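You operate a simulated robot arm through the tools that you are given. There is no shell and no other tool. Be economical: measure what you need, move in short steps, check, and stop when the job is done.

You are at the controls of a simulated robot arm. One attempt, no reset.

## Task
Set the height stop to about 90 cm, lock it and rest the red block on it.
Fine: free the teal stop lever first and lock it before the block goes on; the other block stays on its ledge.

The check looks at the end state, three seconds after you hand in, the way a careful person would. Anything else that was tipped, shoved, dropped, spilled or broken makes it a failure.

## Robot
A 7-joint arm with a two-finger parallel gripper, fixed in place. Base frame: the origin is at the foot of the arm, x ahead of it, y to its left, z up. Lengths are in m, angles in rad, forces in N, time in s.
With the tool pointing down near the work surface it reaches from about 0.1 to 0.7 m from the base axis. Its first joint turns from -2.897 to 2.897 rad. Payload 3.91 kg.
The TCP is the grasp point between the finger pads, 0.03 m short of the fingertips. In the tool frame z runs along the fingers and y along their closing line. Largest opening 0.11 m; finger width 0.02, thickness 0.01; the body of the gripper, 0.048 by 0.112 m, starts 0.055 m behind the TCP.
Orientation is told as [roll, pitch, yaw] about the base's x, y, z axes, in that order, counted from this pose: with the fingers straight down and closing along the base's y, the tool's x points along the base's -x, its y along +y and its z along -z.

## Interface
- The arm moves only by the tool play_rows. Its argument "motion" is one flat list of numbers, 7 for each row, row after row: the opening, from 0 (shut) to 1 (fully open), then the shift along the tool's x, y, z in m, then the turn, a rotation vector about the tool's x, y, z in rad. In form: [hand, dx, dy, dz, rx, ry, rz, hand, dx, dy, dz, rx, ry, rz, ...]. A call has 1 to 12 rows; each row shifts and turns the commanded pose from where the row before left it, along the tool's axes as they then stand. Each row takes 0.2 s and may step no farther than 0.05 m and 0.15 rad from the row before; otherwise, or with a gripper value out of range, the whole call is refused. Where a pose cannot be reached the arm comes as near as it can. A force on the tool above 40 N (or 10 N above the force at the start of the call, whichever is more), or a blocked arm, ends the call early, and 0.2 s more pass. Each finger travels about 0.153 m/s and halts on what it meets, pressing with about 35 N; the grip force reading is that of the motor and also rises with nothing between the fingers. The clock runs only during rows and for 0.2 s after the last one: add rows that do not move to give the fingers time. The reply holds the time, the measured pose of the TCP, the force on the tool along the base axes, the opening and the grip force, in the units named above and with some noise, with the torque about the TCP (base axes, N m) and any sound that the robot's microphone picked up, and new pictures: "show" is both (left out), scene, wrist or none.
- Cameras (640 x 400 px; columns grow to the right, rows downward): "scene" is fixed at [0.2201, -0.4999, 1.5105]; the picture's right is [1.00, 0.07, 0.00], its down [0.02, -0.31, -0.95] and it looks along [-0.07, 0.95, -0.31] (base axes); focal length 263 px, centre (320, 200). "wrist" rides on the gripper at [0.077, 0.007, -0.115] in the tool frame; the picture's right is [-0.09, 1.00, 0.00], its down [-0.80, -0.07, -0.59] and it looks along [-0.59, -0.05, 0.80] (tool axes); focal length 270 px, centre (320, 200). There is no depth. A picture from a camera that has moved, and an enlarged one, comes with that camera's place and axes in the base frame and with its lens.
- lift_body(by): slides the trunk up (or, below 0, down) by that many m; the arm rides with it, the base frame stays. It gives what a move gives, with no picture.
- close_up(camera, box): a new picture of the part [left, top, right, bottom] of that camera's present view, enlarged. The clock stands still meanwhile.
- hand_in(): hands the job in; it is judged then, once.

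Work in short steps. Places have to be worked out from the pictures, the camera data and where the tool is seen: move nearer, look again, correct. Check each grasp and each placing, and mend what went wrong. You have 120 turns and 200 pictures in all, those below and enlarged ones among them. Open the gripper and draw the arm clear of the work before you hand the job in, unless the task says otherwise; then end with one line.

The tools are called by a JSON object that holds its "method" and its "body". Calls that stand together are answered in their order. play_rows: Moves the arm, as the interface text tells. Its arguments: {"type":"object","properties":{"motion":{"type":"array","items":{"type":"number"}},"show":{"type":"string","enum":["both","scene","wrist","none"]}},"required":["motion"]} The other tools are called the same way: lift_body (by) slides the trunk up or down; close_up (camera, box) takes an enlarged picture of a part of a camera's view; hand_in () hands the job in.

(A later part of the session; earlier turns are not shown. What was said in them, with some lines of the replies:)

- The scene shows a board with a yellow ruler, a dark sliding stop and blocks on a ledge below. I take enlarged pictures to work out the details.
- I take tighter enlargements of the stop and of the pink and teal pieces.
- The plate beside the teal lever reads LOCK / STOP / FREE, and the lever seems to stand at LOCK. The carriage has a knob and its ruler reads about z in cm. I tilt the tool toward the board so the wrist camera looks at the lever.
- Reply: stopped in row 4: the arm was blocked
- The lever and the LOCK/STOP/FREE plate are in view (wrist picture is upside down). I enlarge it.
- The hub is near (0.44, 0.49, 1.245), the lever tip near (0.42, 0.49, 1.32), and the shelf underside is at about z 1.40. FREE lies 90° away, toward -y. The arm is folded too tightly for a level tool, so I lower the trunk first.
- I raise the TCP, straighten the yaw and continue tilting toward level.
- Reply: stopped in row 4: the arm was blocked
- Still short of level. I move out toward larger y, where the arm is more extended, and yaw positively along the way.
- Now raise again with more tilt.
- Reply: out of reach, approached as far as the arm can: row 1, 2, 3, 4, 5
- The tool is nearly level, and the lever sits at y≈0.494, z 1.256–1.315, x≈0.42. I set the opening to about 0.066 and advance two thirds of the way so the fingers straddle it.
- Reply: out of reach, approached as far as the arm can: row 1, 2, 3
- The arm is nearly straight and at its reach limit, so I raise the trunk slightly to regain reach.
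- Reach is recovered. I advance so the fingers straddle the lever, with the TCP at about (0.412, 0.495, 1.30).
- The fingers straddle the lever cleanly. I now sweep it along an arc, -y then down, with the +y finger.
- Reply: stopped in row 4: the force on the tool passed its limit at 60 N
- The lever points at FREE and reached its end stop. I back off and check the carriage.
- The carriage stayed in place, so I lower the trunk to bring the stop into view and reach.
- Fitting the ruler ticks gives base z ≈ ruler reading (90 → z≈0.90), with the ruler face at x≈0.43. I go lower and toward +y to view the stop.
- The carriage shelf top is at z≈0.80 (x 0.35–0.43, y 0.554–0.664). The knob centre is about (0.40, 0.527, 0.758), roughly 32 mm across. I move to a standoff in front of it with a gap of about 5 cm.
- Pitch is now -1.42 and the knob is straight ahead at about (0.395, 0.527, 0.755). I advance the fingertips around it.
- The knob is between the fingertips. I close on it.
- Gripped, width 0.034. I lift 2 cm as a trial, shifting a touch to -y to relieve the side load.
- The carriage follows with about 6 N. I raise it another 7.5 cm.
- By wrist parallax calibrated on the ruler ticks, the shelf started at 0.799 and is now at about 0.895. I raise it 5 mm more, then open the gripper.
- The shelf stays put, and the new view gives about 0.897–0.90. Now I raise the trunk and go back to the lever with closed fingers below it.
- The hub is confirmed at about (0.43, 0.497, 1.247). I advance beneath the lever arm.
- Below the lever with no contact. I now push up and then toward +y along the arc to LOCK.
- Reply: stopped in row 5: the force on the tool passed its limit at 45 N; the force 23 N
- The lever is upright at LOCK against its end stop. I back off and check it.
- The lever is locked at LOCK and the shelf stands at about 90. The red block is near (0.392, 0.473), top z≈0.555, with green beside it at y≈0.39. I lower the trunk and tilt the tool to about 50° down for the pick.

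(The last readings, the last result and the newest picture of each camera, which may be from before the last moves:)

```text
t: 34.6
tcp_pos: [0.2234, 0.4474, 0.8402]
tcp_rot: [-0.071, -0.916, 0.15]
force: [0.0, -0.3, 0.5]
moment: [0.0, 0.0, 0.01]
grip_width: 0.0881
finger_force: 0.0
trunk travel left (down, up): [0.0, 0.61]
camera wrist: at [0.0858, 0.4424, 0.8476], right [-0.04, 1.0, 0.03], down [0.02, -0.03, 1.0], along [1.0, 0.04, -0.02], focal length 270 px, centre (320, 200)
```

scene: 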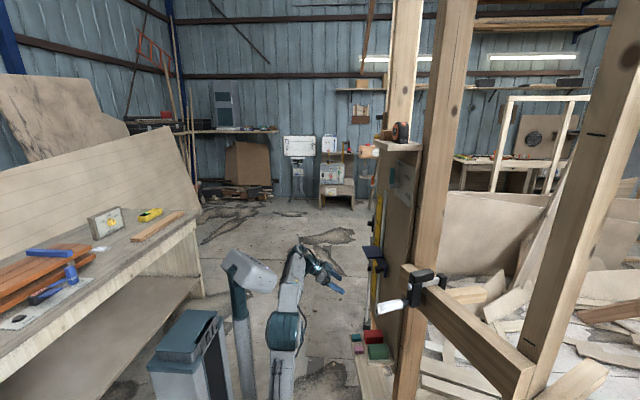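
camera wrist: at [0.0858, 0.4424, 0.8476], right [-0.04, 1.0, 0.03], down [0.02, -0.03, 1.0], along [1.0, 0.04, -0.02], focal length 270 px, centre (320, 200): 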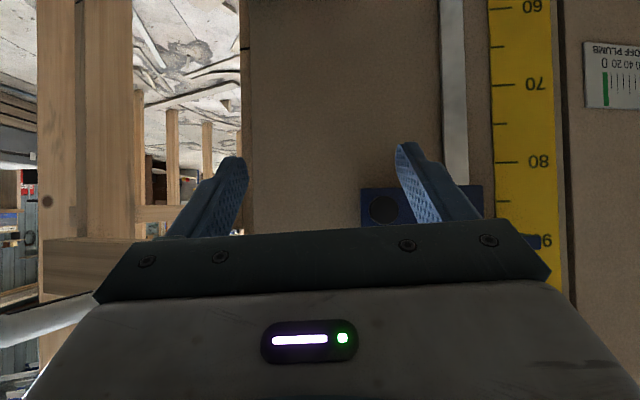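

Camera is level and clear. I descend to a pre-pick pose above and in front of the ledge.

{"method": "play_rows", "body": {"motion": [0.8, 0.0258, 0.0054, 0.0319, 0, 0, 0, 0.8, 0.0258, 0.0054, 0.0319, 0, 0, 0, 0.8, 0.0258, 0.0054, 0.0319, 0, 0, 0, 0.8, 0.0258, 0.0054, 0.0319, 0, 0, 0], "show": "both"}}

{"method": "close_up", "body": {"camera": "scene", "box": [330, 300, 430, 380]}}

```text
t: 35.6
tcp_pos: [0.2596, 0.4663, 0.6788]
tcp_rot: [-0.073, -0.915, 0.15]
force: [0.0, -0.4, 0.0]
moment: [0.01, 0.03, -0.01]
grip_width: 0.0881
finger_force: 0.1
trunk travel left (down, up): [0.0, 0.61]
camera wrist: at [0.1217, 0.4609, 0.6875], right [-0.04, 1.0, 0.03], down [0.02, -0.02, 1.0], along [1.0, 0.04, -0.02], focal length 270 px, centre (320, 200)
```

scene: 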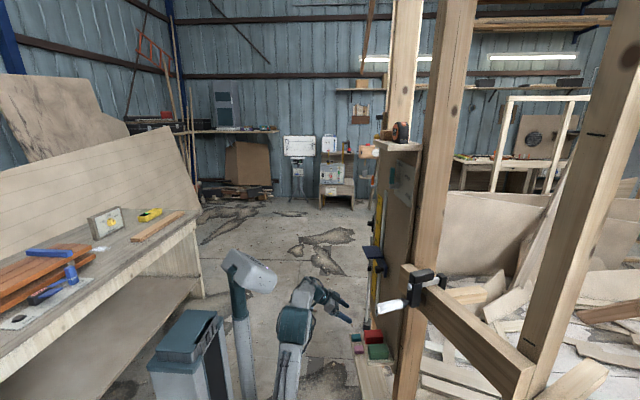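
wrist: 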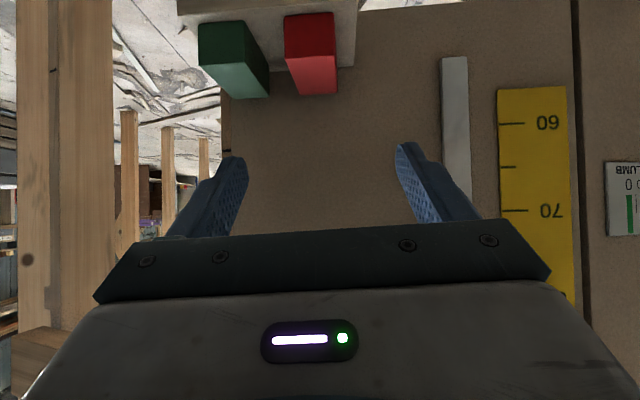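

```text
5.00 times, centred on (380, 340) of scene
camera zoom: at [0.2201, -0.4999, 1.5105], right [1.0, 0.07, 0.0], down [0.02, -0.31, -0.95], along [-0.07, 0.95, -0.31], focal length 1316 px, centre (20, -500)
```

zoom: 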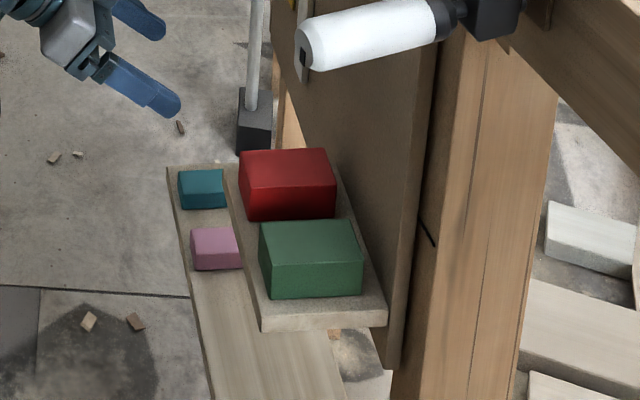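

The red block is about 8×4.2×4.2 cm, centred near (0.40, 0.471), top z 0.555, bottom 0.513, with a gap of about 3.8 cm to green. I narrow the opening to 0.07 and approach along the tool axis.

{"method": "play_rows", "body": {"motion": [0.64, 0.0065, -0.0004, 0.043, 0, 0, 0, 0.64, 0.0065, -0.0004, 0.043, 0, 0, 0, 0.64, 0.0065, -0.0004, 0.043, 0, 0, 0], "show": "both"}}

{"method": "close_up", "body": {"camera": "scene", "box": [330, 300, 430, 380]}}

```text
t: 36.4
tcp_pos: [0.3516, 0.4689, 0.5868]
tcp_rot: [-0.076, -0.916, 0.151]
force: [0.4, -0.2, 0.6]
moment: [0.04, -0.01, -0.01]
grip_width: 0.0704
finger_force: 0.0
trunk travel left (down, up): [0.0, 0.61]
camera wrist: at [0.2127, 0.463, 0.594], right [-0.04, 1.0, 0.02], down [0.02, -0.02, 1.0], along [1.0, 0.04, -0.02], focal length 270 px, centre (320, 200)
```

scene: 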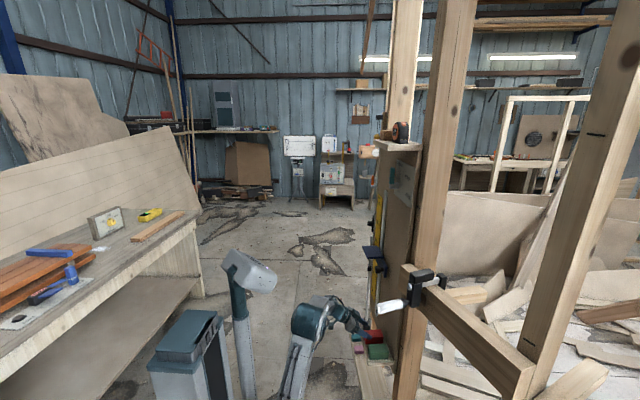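
wrist: 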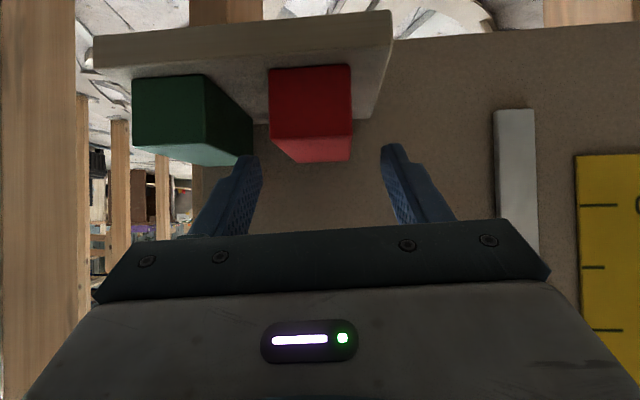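

```text
5.00 times, centred on (380, 340) of scene
camera zoom: at [0.2201, -0.4999, 1.5105], right [1.0, 0.07, 0.0], down [0.02, -0.31, -0.95], along [-0.07, 0.95, -0.31], focal length 1316 px, centre (20, -500)
```

zoom: 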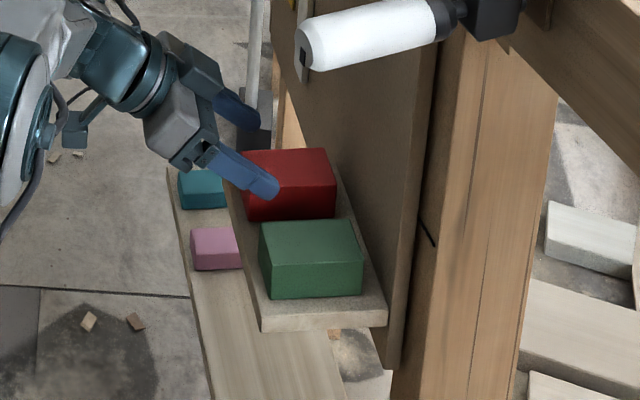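

The block is yawed slightly (about +0.1) and the gap beside green is about 3.4 cm. I narrow to 0.062, yaw a little and move onto the block.

{"method": "play_rows", "body": {"motion": [0.56, 0, 0, 0, -0.06, -0.003, -0.046, 0.56, 0.004, 0, 0.027, 0, 0, 0], "show": "both"}}

{"method": "close_up", "body": {"camera": "scene", "box": [330, 300, 430, 380]}}

```text
t: 37.0
tcp_pos: [0.3689, 0.4702, 0.5666]
tcp_rot: [-0.072, -0.915, 0.227]
force: [0.2, -0.2, -0.1]
moment: [0.0, -0.02, 0.03]
grip_width: 0.0616
finger_force: 0.1
trunk travel left (down, up): [0.0, 0.61]
camera wrist: at [0.2325, 0.4553, 0.5747], right [-0.11, 0.99, 0.02], down [0.02, -0.02, 1.0], along [0.99, 0.11, -0.02], focal length 270 px, centre (320, 200)
```

scene: 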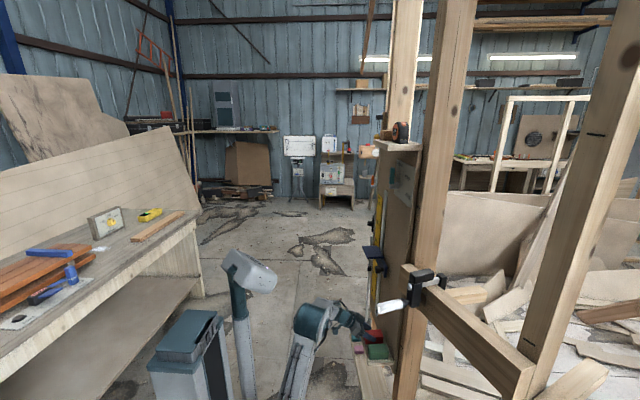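
wrist: 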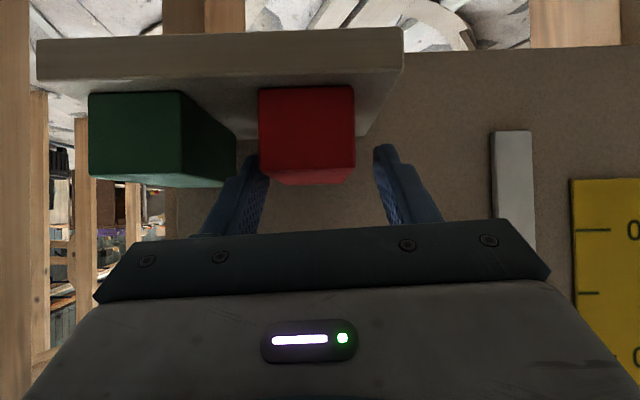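

```text
5.00 times, centred on (380, 340) of scene
camera zoom: at [0.2201, -0.4999, 1.5105], right [1.0, 0.07, 0.0], down [0.02, -0.31, -0.95], along [-0.07, 0.95, -0.31], focal length 1316 px, centre (20, -500)
```

zoom: 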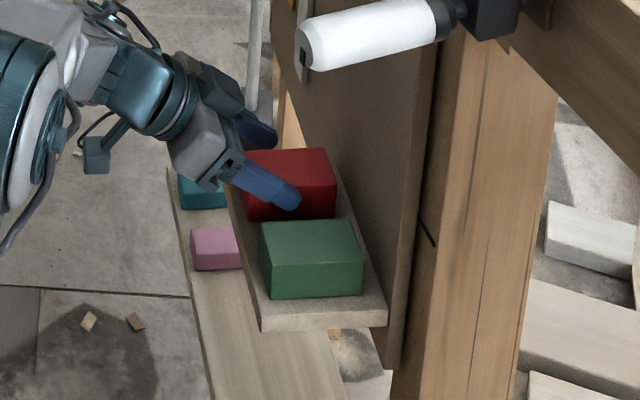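

Yaw is aligned. The fingers sit about 5–7 mm too far to +y, so I shift slightly, finish the approach and close.

{"method": "play_rows", "body": {"motion": [0.56, 0, -0.0044, 0, 0, 0, 0, 0.56, 0.002, 0, 0.0145, 0, 0, 0, 0.56, 0.002, 0, 0.0143, 0, 0, 0], "show": "both"}}

{"method": "close_up", "body": {"camera": "scene", "box": [330, 300, 430, 380]}}

```text
t: 37.8
tcp_pos: [0.3907, 0.4687, 0.5475]
tcp_rot: [-0.071, -0.917, 0.227]
force: [-4.1, -1.4, 7.2]
moment: [0.15, 0.04, 0.15]
grip_width: 0.061
finger_force: 0.1
trunk travel left (down, up): [0.0, 0.61]
camera wrist: at [0.2532, 0.4535, 0.5553], right [-0.11, 0.99, 0.03], down [0.02, -0.02, 1.0], along [0.99, 0.11, -0.02], focal length 270 px, centre (320, 200)
```

scene: 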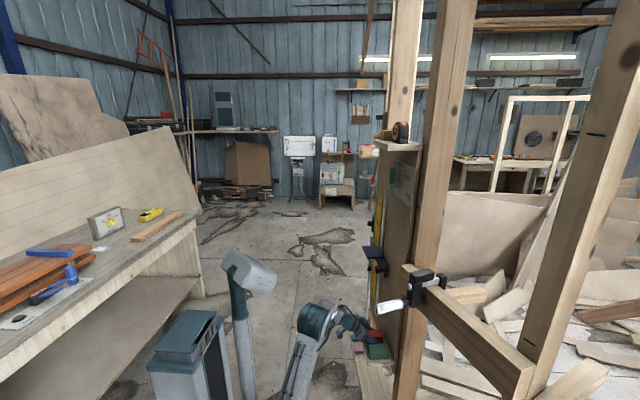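
wrist: 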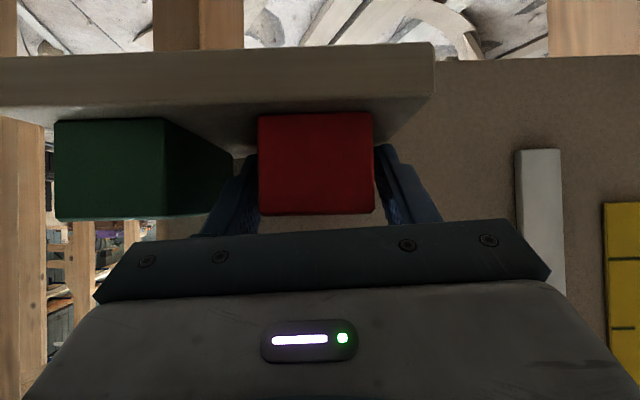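

```text
5.00 times, centred on (380, 340) of scene
camera zoom: at [0.2201, -0.4999, 1.5105], right [1.0, 0.07, 0.0], down [0.02, -0.31, -0.95], along [-0.07, 0.95, -0.31], focal length 1316 px, centre (20, -500)
```

zoom: 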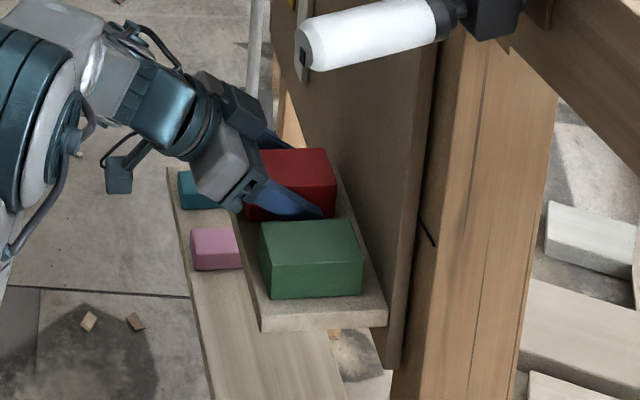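

There is a light touch on the ledge (7 N up). I raise 3 mm and close on the block.

{"method": "play_rows", "body": {"motion": [0.56, -0.0024, 0, -0.0018, 0, 0, 0, 0.3, 0, 0, 0, 0, 0, 0, 0.3, 0, 0, 0, 0, 0, 0, 0.3, 0, 0, 0, 0, 0, 0], "show": "wrist"}}

```text
t: 38.8
tcp_pos: [0.3905, 0.4697, 0.5491]
tcp_rot: [-0.074, -0.914, 0.225]
force: [0.3, -0.9, 0.0]
moment: [0.0, 0.01, 0.01]
grip_width: 0.0443
finger_force: 35.0
trunk travel left (down, up): [0.0, 0.61]
camera wrist: at [0.2541, 0.4534, 0.5572], right [-0.11, 0.99, 0.02], down [0.02, -0.02, 1.0], along [0.99, 0.11, -0.02], focal length 270 px, centre (320, 200)
```

wrist: 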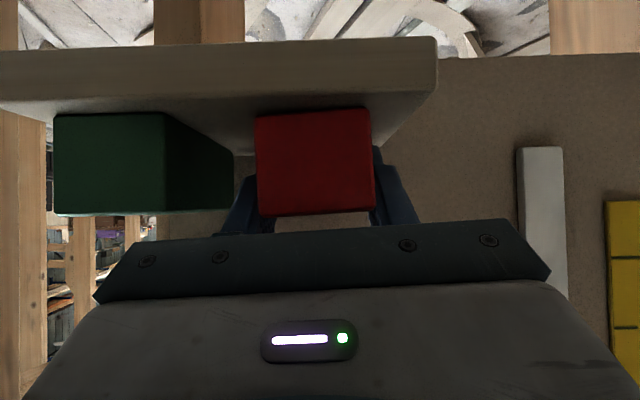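

Gripped at 0.044. I lift straight up 4 cm.

{"method": "play_rows", "body": {"motion": [0.3, -0.0079, -0.0004, -0.0061, 0, 0, 0, 0.3, -0.0119, -0.0007, -0.0091, 0, 0, 0, 0.3, -0.0119, -0.0007, -0.0091, 0, 0, 0], "show": "both"}}

{"method": "close_up", "body": {"camera": "scene", "box": [330, 280, 430, 380]}}

```text
t: 39.6
tcp_pos: [0.3912, 0.4695, 0.5887]
tcp_rot: [-0.076, -0.916, 0.226]
force: [0.4, 0.6, -1.4]
moment: [0.0, -0.02, -0.03]
grip_width: 0.0446
finger_force: 35.5
trunk travel left (down, up): [0.0, 0.61]
camera wrist: at [0.2537, 0.4537, 0.5971], right [-0.11, 0.99, 0.02], down [0.02, -0.02, 1.0], along [0.99, 0.11, -0.02], focal length 270 px, centre (320, 200)
```

scene: 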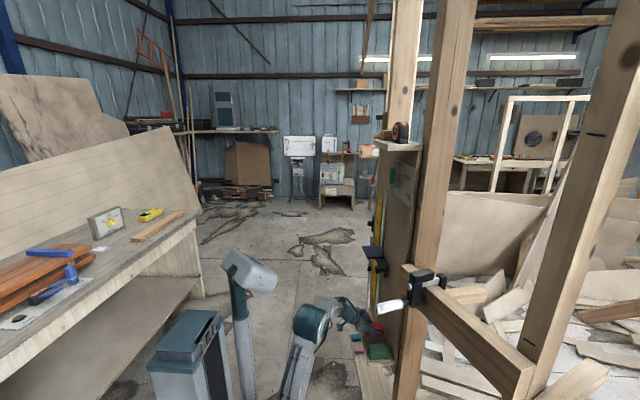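
wrist: 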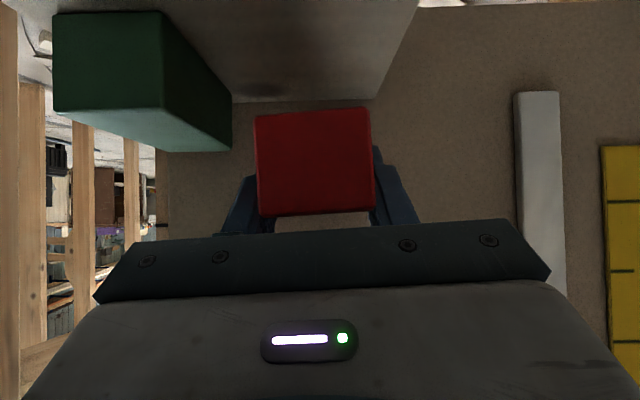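

```text
4.00 times, centred on (380, 330) of scene
camera zoom: at [0.2201, -0.4999, 1.5105], right [1.0, 0.07, 0.0], down [0.02, -0.31, -0.95], along [-0.07, 0.95, -0.31], focal length 1053 px, centre (80, -320)
```

zoom: 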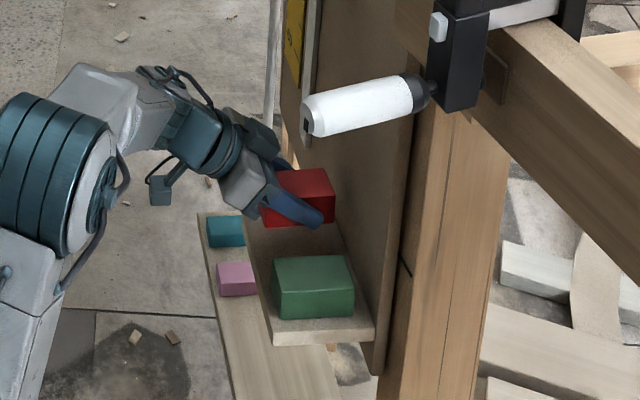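

The block is held and green is undisturbed. I pull straight back from the board, then raise the trunk.

{"method": "play_rows", "body": {"motion": [0.3, 0.0204, 0.007, -0.0382, 0, 0, 0, 0.3, 0.0204, 0.007, -0.0382, 0, 0, 0, 0.3, 0.0204, 0.007, -0.0382, 0, 0, 0], "show": "none"}}

{"method": "lift_body", "body": {"by": 0.38}}

{"method": "play_rows", "body": {"motion": [0.3, 0, 0.035, 0.005, 0, 0, 0, 0.3, 0, 0.035, 0.005, 0, 0, 0, 0.3, 0, 0.035, 0.005, 0, 0, 0], "show": "both"}}

```text
t: 40.4
tcp_pos: [0.2593, 0.4695, 0.6094]
tcp_rot: [-0.073, -0.915, 0.225]
force: [0.7, -0.1, -0.3]
moment: [-0.01, 0.03, 0.01]
grip_width: 0.0448
finger_force: 34.7
trunk travel left (down, up): [0.0, 0.61]
```

```text
t: 44.1
tcp_pos: [0.2598, 0.4678, 0.9895]
tcp_rot: [-0.075, -0.913, 0.226]
force: [-0.2, -0.2, -1.1]
moment: [0.02, 0.03, 0.01]
grip_width: 0.0445
finger_force: 35.4
trunk travel left (down, up): [-0.38, 0.23]
```

```text
t: 44.9
tcp_pos: [0.2545, 0.5752, 0.976]
tcp_rot: [-0.076, -0.915, 0.227]
force: [0.3, 0.4, 0.2]
moment: [-0.01, 0.0, 0.02]
grip_width: 0.0444
finger_force: 35.5
trunk travel left (down, up): [-0.38, 0.23]
camera wrist: at [0.1178, 0.559, 0.9834], right [-0.11, 0.99, 0.02], down [0.02, -0.02, 1.0], along [0.99, 0.11, -0.02], focal length 270 px, centre (320, 200)
```

scene: 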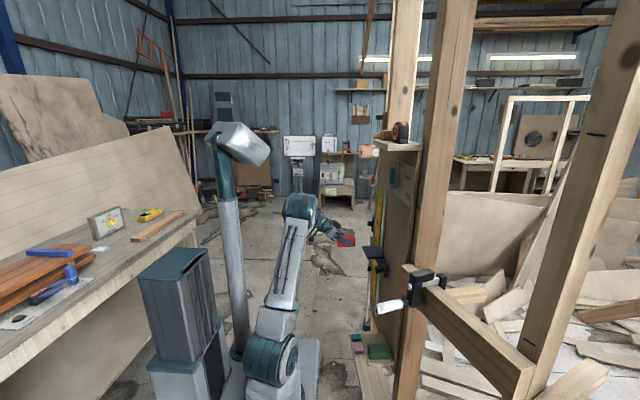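
wrist: 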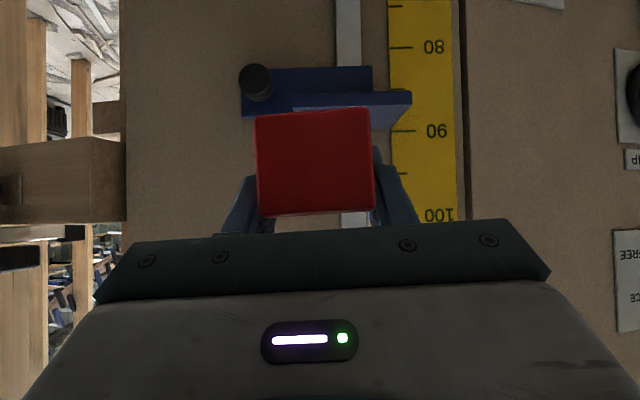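

{"method": "close_up", "body": {"camera": "wrist", "box": [220, 40, 460, 190]}}

{"method": "close_up", "body": {"camera": "scene", "box": [335, 205, 415, 265]}}

```text
2.67 times, centred on (340, 115) of wrist
camera zoom: at [0.1178, 0.559, 0.9834], right [-0.11, 0.99, 0.02], down [0.02, -0.02, 1.0], along [0.99, 0.11, -0.02], focal length 721 px, centre (267, 427)
```

zoom: 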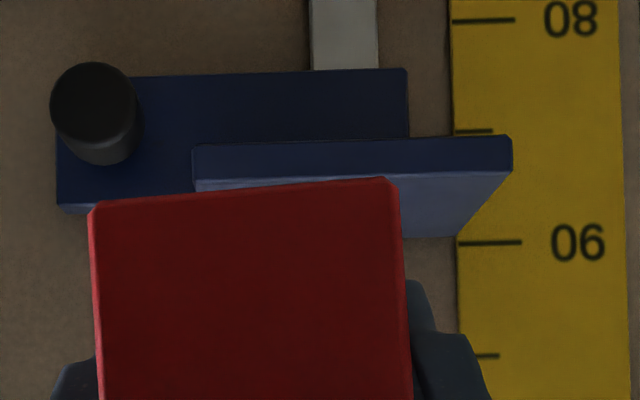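

```text
6.67 times, centred on (375, 235) of scene
camera zoom: at [0.2201, -0.4999, 1.5105], right [1.0, 0.07, 0.0], down [0.02, -0.31, -0.95], along [-0.07, 0.95, -0.31], focal length 1755 px, centre (-47, -33)
```

zoom: 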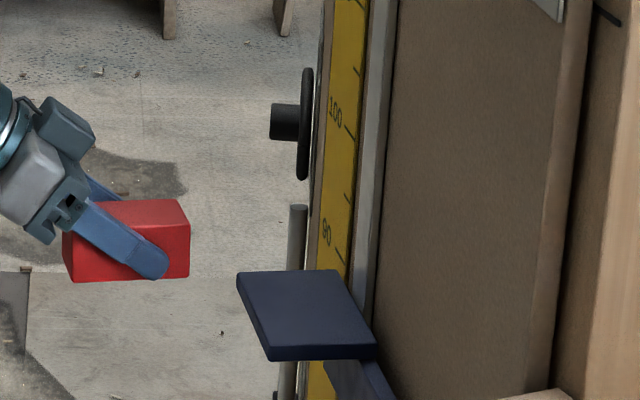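

The shelf's back edge lines up with the 90 tick (top ≈0.899), and its centre is near (0.393, 0.62). The block bottom is about 0.027 below the TCP. I move to hover over the shelf at TCP (0.382, 0.621, 0.95).

{"method": "play_rows", "body": {"motion": [0.3, -0.0153, 0.0062, 0.0303, 0, 0, 0, 0.3, -0.0153, 0.0062, 0.0303, 0, 0, 0, 0.3, -0.0153, 0.0062, 0.0303, 0, 0, 0, 0.3, -0.0153, 0.0062, 0.0303, 0, 0, 0], "show": "both"}}

{"method": "close_up", "body": {"camera": "scene", "box": [335, 205, 415, 265]}}

{"method": "close_up", "body": {"camera": "wrist", "box": [200, 40, 460, 240]}}

```text
t: 45.9
tcp_pos: [0.3838, 0.6187, 0.9495]
tcp_rot: [-0.076, -0.916, 0.227]
force: [0.1, 0.7, -1.0]
moment: [0.01, 0.0, 0.01]
grip_width: 0.0449
finger_force: 35.1
trunk travel left (down, up): [-0.38, 0.23]
camera wrist: at [0.2462, 0.6037, 0.9578], right [-0.11, 0.99, 0.02], down [0.02, -0.02, 1.0], along [0.99, 0.11, -0.02], focal length 270 px, centre (320, 200)
```

scene: 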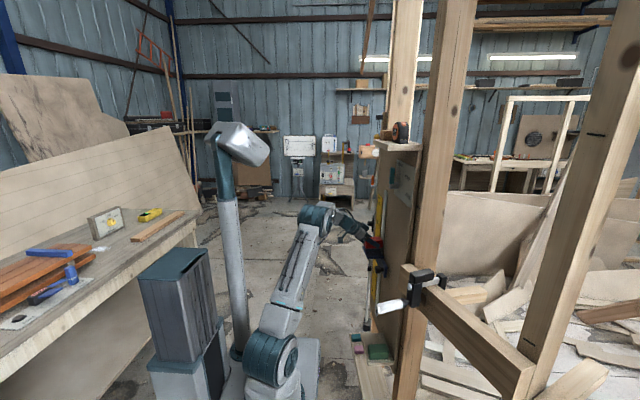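
wrist: 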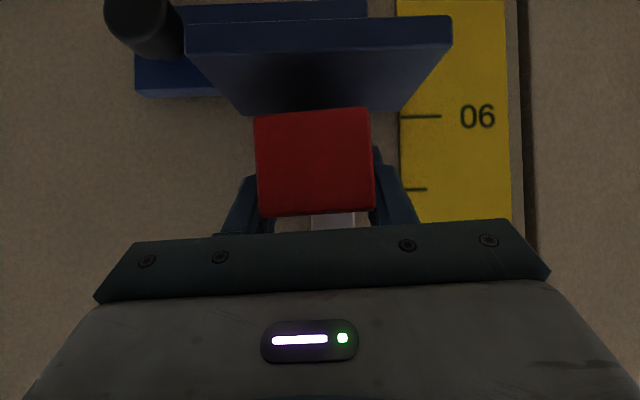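

```text
6.67 times, centred on (375, 235) of scene
camera zoom: at [0.2201, -0.4999, 1.5105], right [1.0, 0.07, 0.0], down [0.02, -0.31, -0.95], along [-0.07, 0.95, -0.31], focal length 1755 px, centre (-47, -33)
```

zoom: 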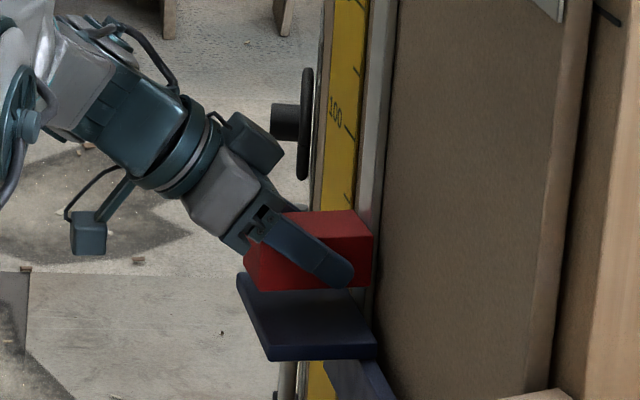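

```text
2.00 times, centred on (330, 140) of wrist
camera zoom: at [0.2462, 0.6037, 0.9578], right [-0.11, 0.99, 0.02], down [0.02, -0.02, 1.0], along [0.99, 0.11, -0.02], focal length 541 px, centre (300, 320)
```

zoom: 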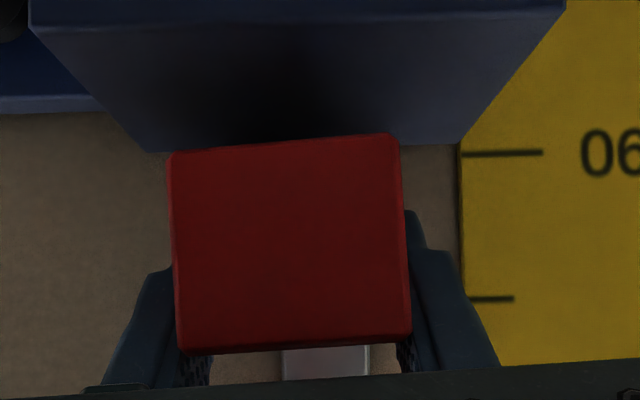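

The block is over the shelf, about 7 mm far toward the board and centred in y. I pull back 7 mm while lowering 2 cm.

{"method": "play_rows", "body": {"motion": [0.3, 0.0067, 0.0007, 0.0022, 0, 0, 0, 0.3, 0.0067, 0.0007, 0.0022, 0, 0, 0, 0.3, 0.0067, 0.0006, 0.0022, 0, 0, 0, 0.3, 0, 0, 0, 0, 0, 0], "show": "wrist"}}

{"method": "close_up", "body": {"camera": "scene", "box": [355, 225, 403, 261]}}

```text
t: 46.9
tcp_pos: [0.3761, 0.6201, 0.9303]
tcp_rot: [-0.072, -0.915, 0.225]
force: [0.8, 0.0, -0.8]
moment: [-0.04, 0.01, 0.01]
grip_width: 0.0445
finger_force: 34.8
trunk travel left (down, up): [-0.38, 0.23]
camera wrist: at [0.2386, 0.6042, 0.9376], right [-0.11, 0.99, 0.02], down [0.02, -0.02, 1.0], along [0.99, 0.11, -0.02], focal length 270 px, centre (320, 200)
```

wrist: 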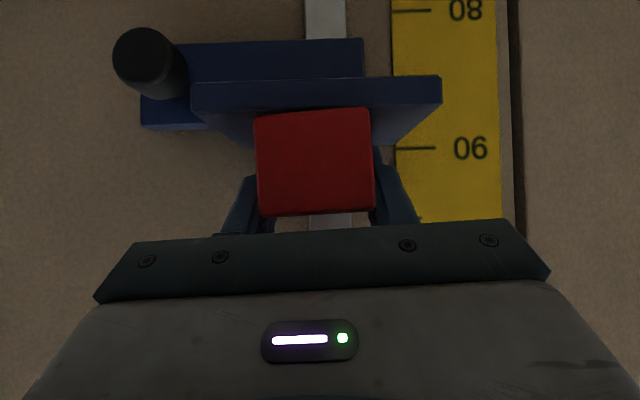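

```text
11.11 times, centred on (379, 243) of scene
camera zoom: at [0.2201, -0.4999, 1.5105], right [1.0, 0.07, 0.0], down [0.02, -0.31, -0.95], along [-0.07, 0.95, -0.31], focal length 2925 px, centre (-336, -278)
```

zoom: 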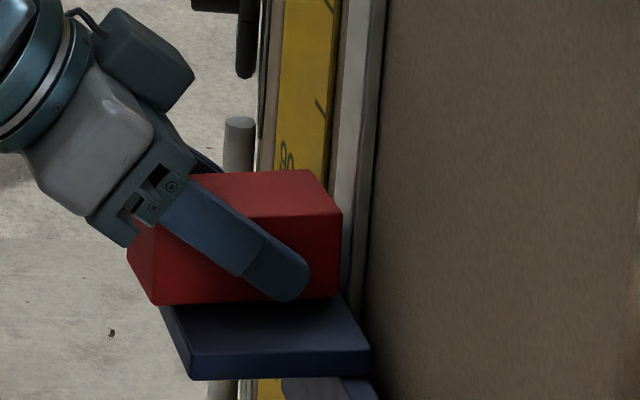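

The block bottom is about 3.7 mm above the shelf and about 4 mm forward of it. I correct +x 4 mm and lower 4 mm to contact.

{"method": "play_rows", "body": {"motion": [0.3, -0.0024, -0.0007, 0.0031, 0, 0, 0, 0.3, 0.0024, 0, 0.0018, 0, 0, 0, 0.3, 0.0008, 0, 0.0006, 0, 0, 0, 0.3, 0, 0, 0, 0, 0, 0], "show": "none"}}

{"method": "close_up", "body": {"camera": "scene", "box": [355, 225, 403, 261]}}

```text
t: 47.9
tcp_pos: [0.379, 0.6195, 0.9262]
tcp_rot: [-0.075, -0.916, 0.224]
force: [0.7, 2.3, 4.2]
moment: [0.14, 0.12, -0.06]
grip_width: 0.0445
finger_force: 35.0
trunk travel left (down, up): [-0.38, 0.23]
```

```text
11.11 times, centred on (379, 243) of scene
camera zoom: at [0.2201, -0.4999, 1.5105], right [1.0, 0.07, 0.0], down [0.02, -0.31, -0.95], along [-0.07, 0.95, -0.31], focal length 2925 px, centre (-336, -278)
```

zoom: 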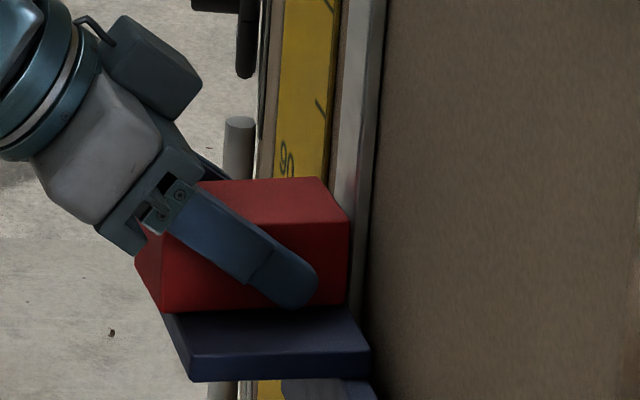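

There is contact at 4–5 N and the block is flush on the shelf. I open the fingers.

{"method": "play_rows", "body": {"motion": [0.48, 0, 0, 0, 0, 0, 0, 0.6, 0, 0, 0, 0, 0, 0, 0.6, 0, 0, 0, 0, 0, 0], "show": "wrist"}}

{"method": "close_up", "body": {"camera": "scene", "box": [355, 225, 403, 261]}}

```text
t: 48.7
tcp_pos: [0.3793, 0.619, 0.9253]
tcp_rot: [-0.076, -0.914, 0.227]
force: [-0.5, -0.9, -0.4]
moment: [-0.01, -0.02, -0.02]
grip_width: 0.066
finger_force: 0.2
trunk travel left (down, up): [-0.38, 0.23]
camera wrist: at [0.2421, 0.6039, 0.9334], right [-0.11, 0.99, 0.02], down [0.02, -0.02, 1.0], along [0.99, 0.11, -0.02], focal length 270 px, centre (320, 200)
```

wrist: 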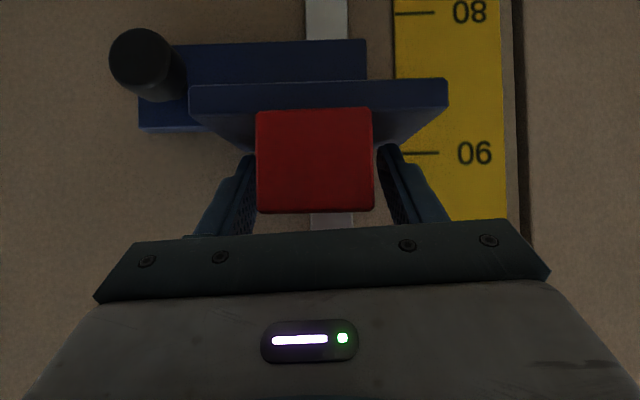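

```text
11.11 times, centred on (379, 243) of scene
camera zoom: at [0.2201, -0.4999, 1.5105], right [1.0, 0.07, 0.0], down [0.02, -0.31, -0.95], along [-0.07, 0.95, -0.31], focal length 2925 px, centre (-336, -278)
```

zoom: 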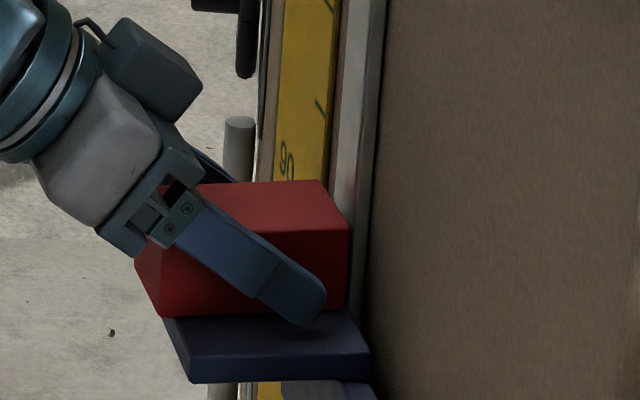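

The block rests on the shelf and the fingers are free. I draw back along the tool axis.

{"method": "play_rows", "body": {"motion": [0.66, 0, 0, -0.02, 0, 0, 0, 0.7, 0, 0, -0.04, 0, 0, 0, 0.7, 0, 0, -0.045, 0, 0, 0, 0.7, 0, 0, -0.045, 0, 0, 0], "show": "both"}}

{"method": "close_up", "body": {"camera": "scene", "box": [350, 140, 440, 270]}}

{"method": "close_up", "body": {"camera": "scene", "box": [330, 280, 430, 380]}}

{"method": "close_up", "body": {"camera": "wrist", "box": [220, 20, 480, 220]}}

```text
t: 49.7
tcp_pos: [0.2608, 0.6028, 1.0166]
tcp_rot: [-0.075, -0.916, 0.227]
force: [-0.4, 0.5, 0.0]
moment: [-0.01, 0.02, -0.01]
grip_width: 0.0769
finger_force: 0.1
trunk travel left (down, up): [-0.38, 0.23]
camera wrist: at [0.1241, 0.588, 1.0243], right [-0.11, 0.99, 0.02], down [0.02, -0.02, 1.0], along [0.99, 0.11, -0.02], focal length 270 px, centre (320, 200)
```

scene: 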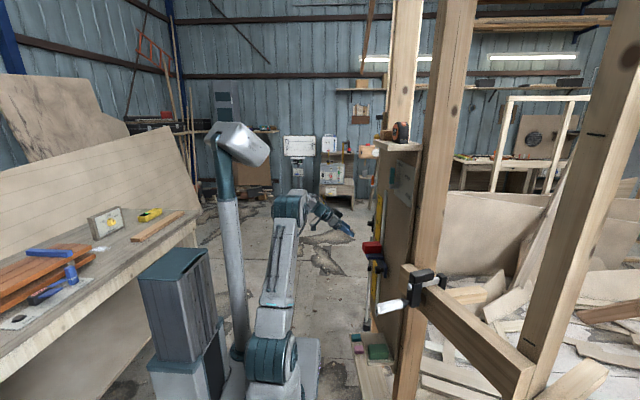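
wrist: 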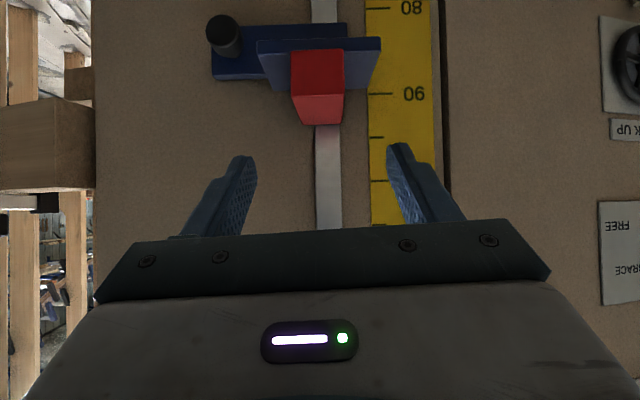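

```text
3.08 times, centred on (395, 205) of scene
camera zoom: at [0.2201, -0.4999, 1.5105], right [1.0, 0.07, 0.0], down [0.02, -0.31, -0.95], along [-0.07, 0.95, -0.31], focal length 810 px, centre (89, 185)
```

zoom: 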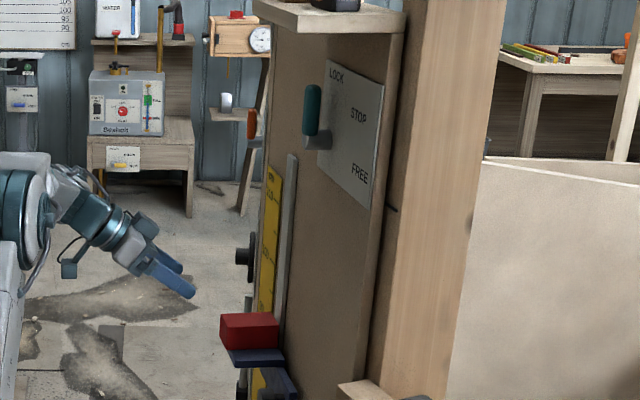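

```text
4.00 times, centred on (380, 330) of scene
camera zoom: at [0.2201, -0.4999, 1.5105], right [1.0, 0.07, 0.0], down [0.02, -0.31, -0.95], along [-0.07, 0.95, -0.31], focal length 1053 px, centre (80, -320)
```

zoom: 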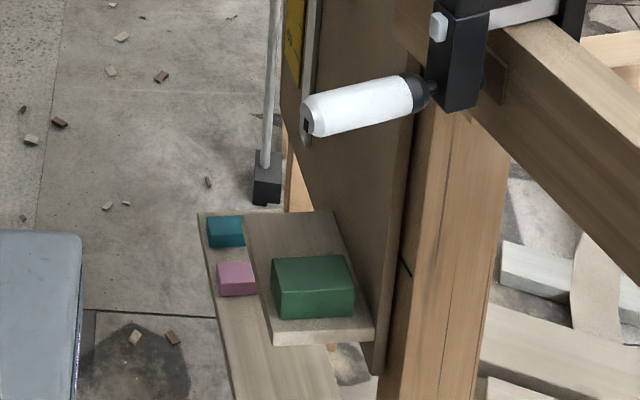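

```text
2.00 times, centred on (350, 120) of wrist
camera zoom: at [0.1241, 0.588, 1.0243], right [-0.11, 0.99, 0.02], down [0.02, -0.02, 1.0], along [0.99, 0.11, -0.02], focal length 541 px, centre (260, 360)
```

zoom: 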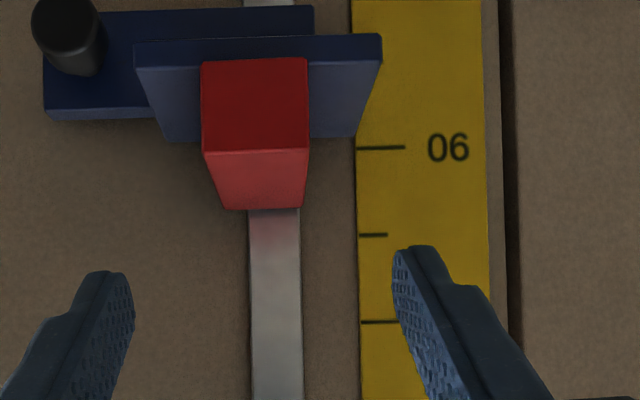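

The red block sits on the shelf at the 90 mark and the lever points to LOCK. The green block and everything else are undisturbed, and the gripper is open and clear, so I hand in.

{"method": "hand_in", "body": {}}

```text
The job is handed in.
```

I set the height stop to about 90 cm (measured about 89.8 cm), locked it with the teal lever and rested the red block on it; the green block is still on its ledge.
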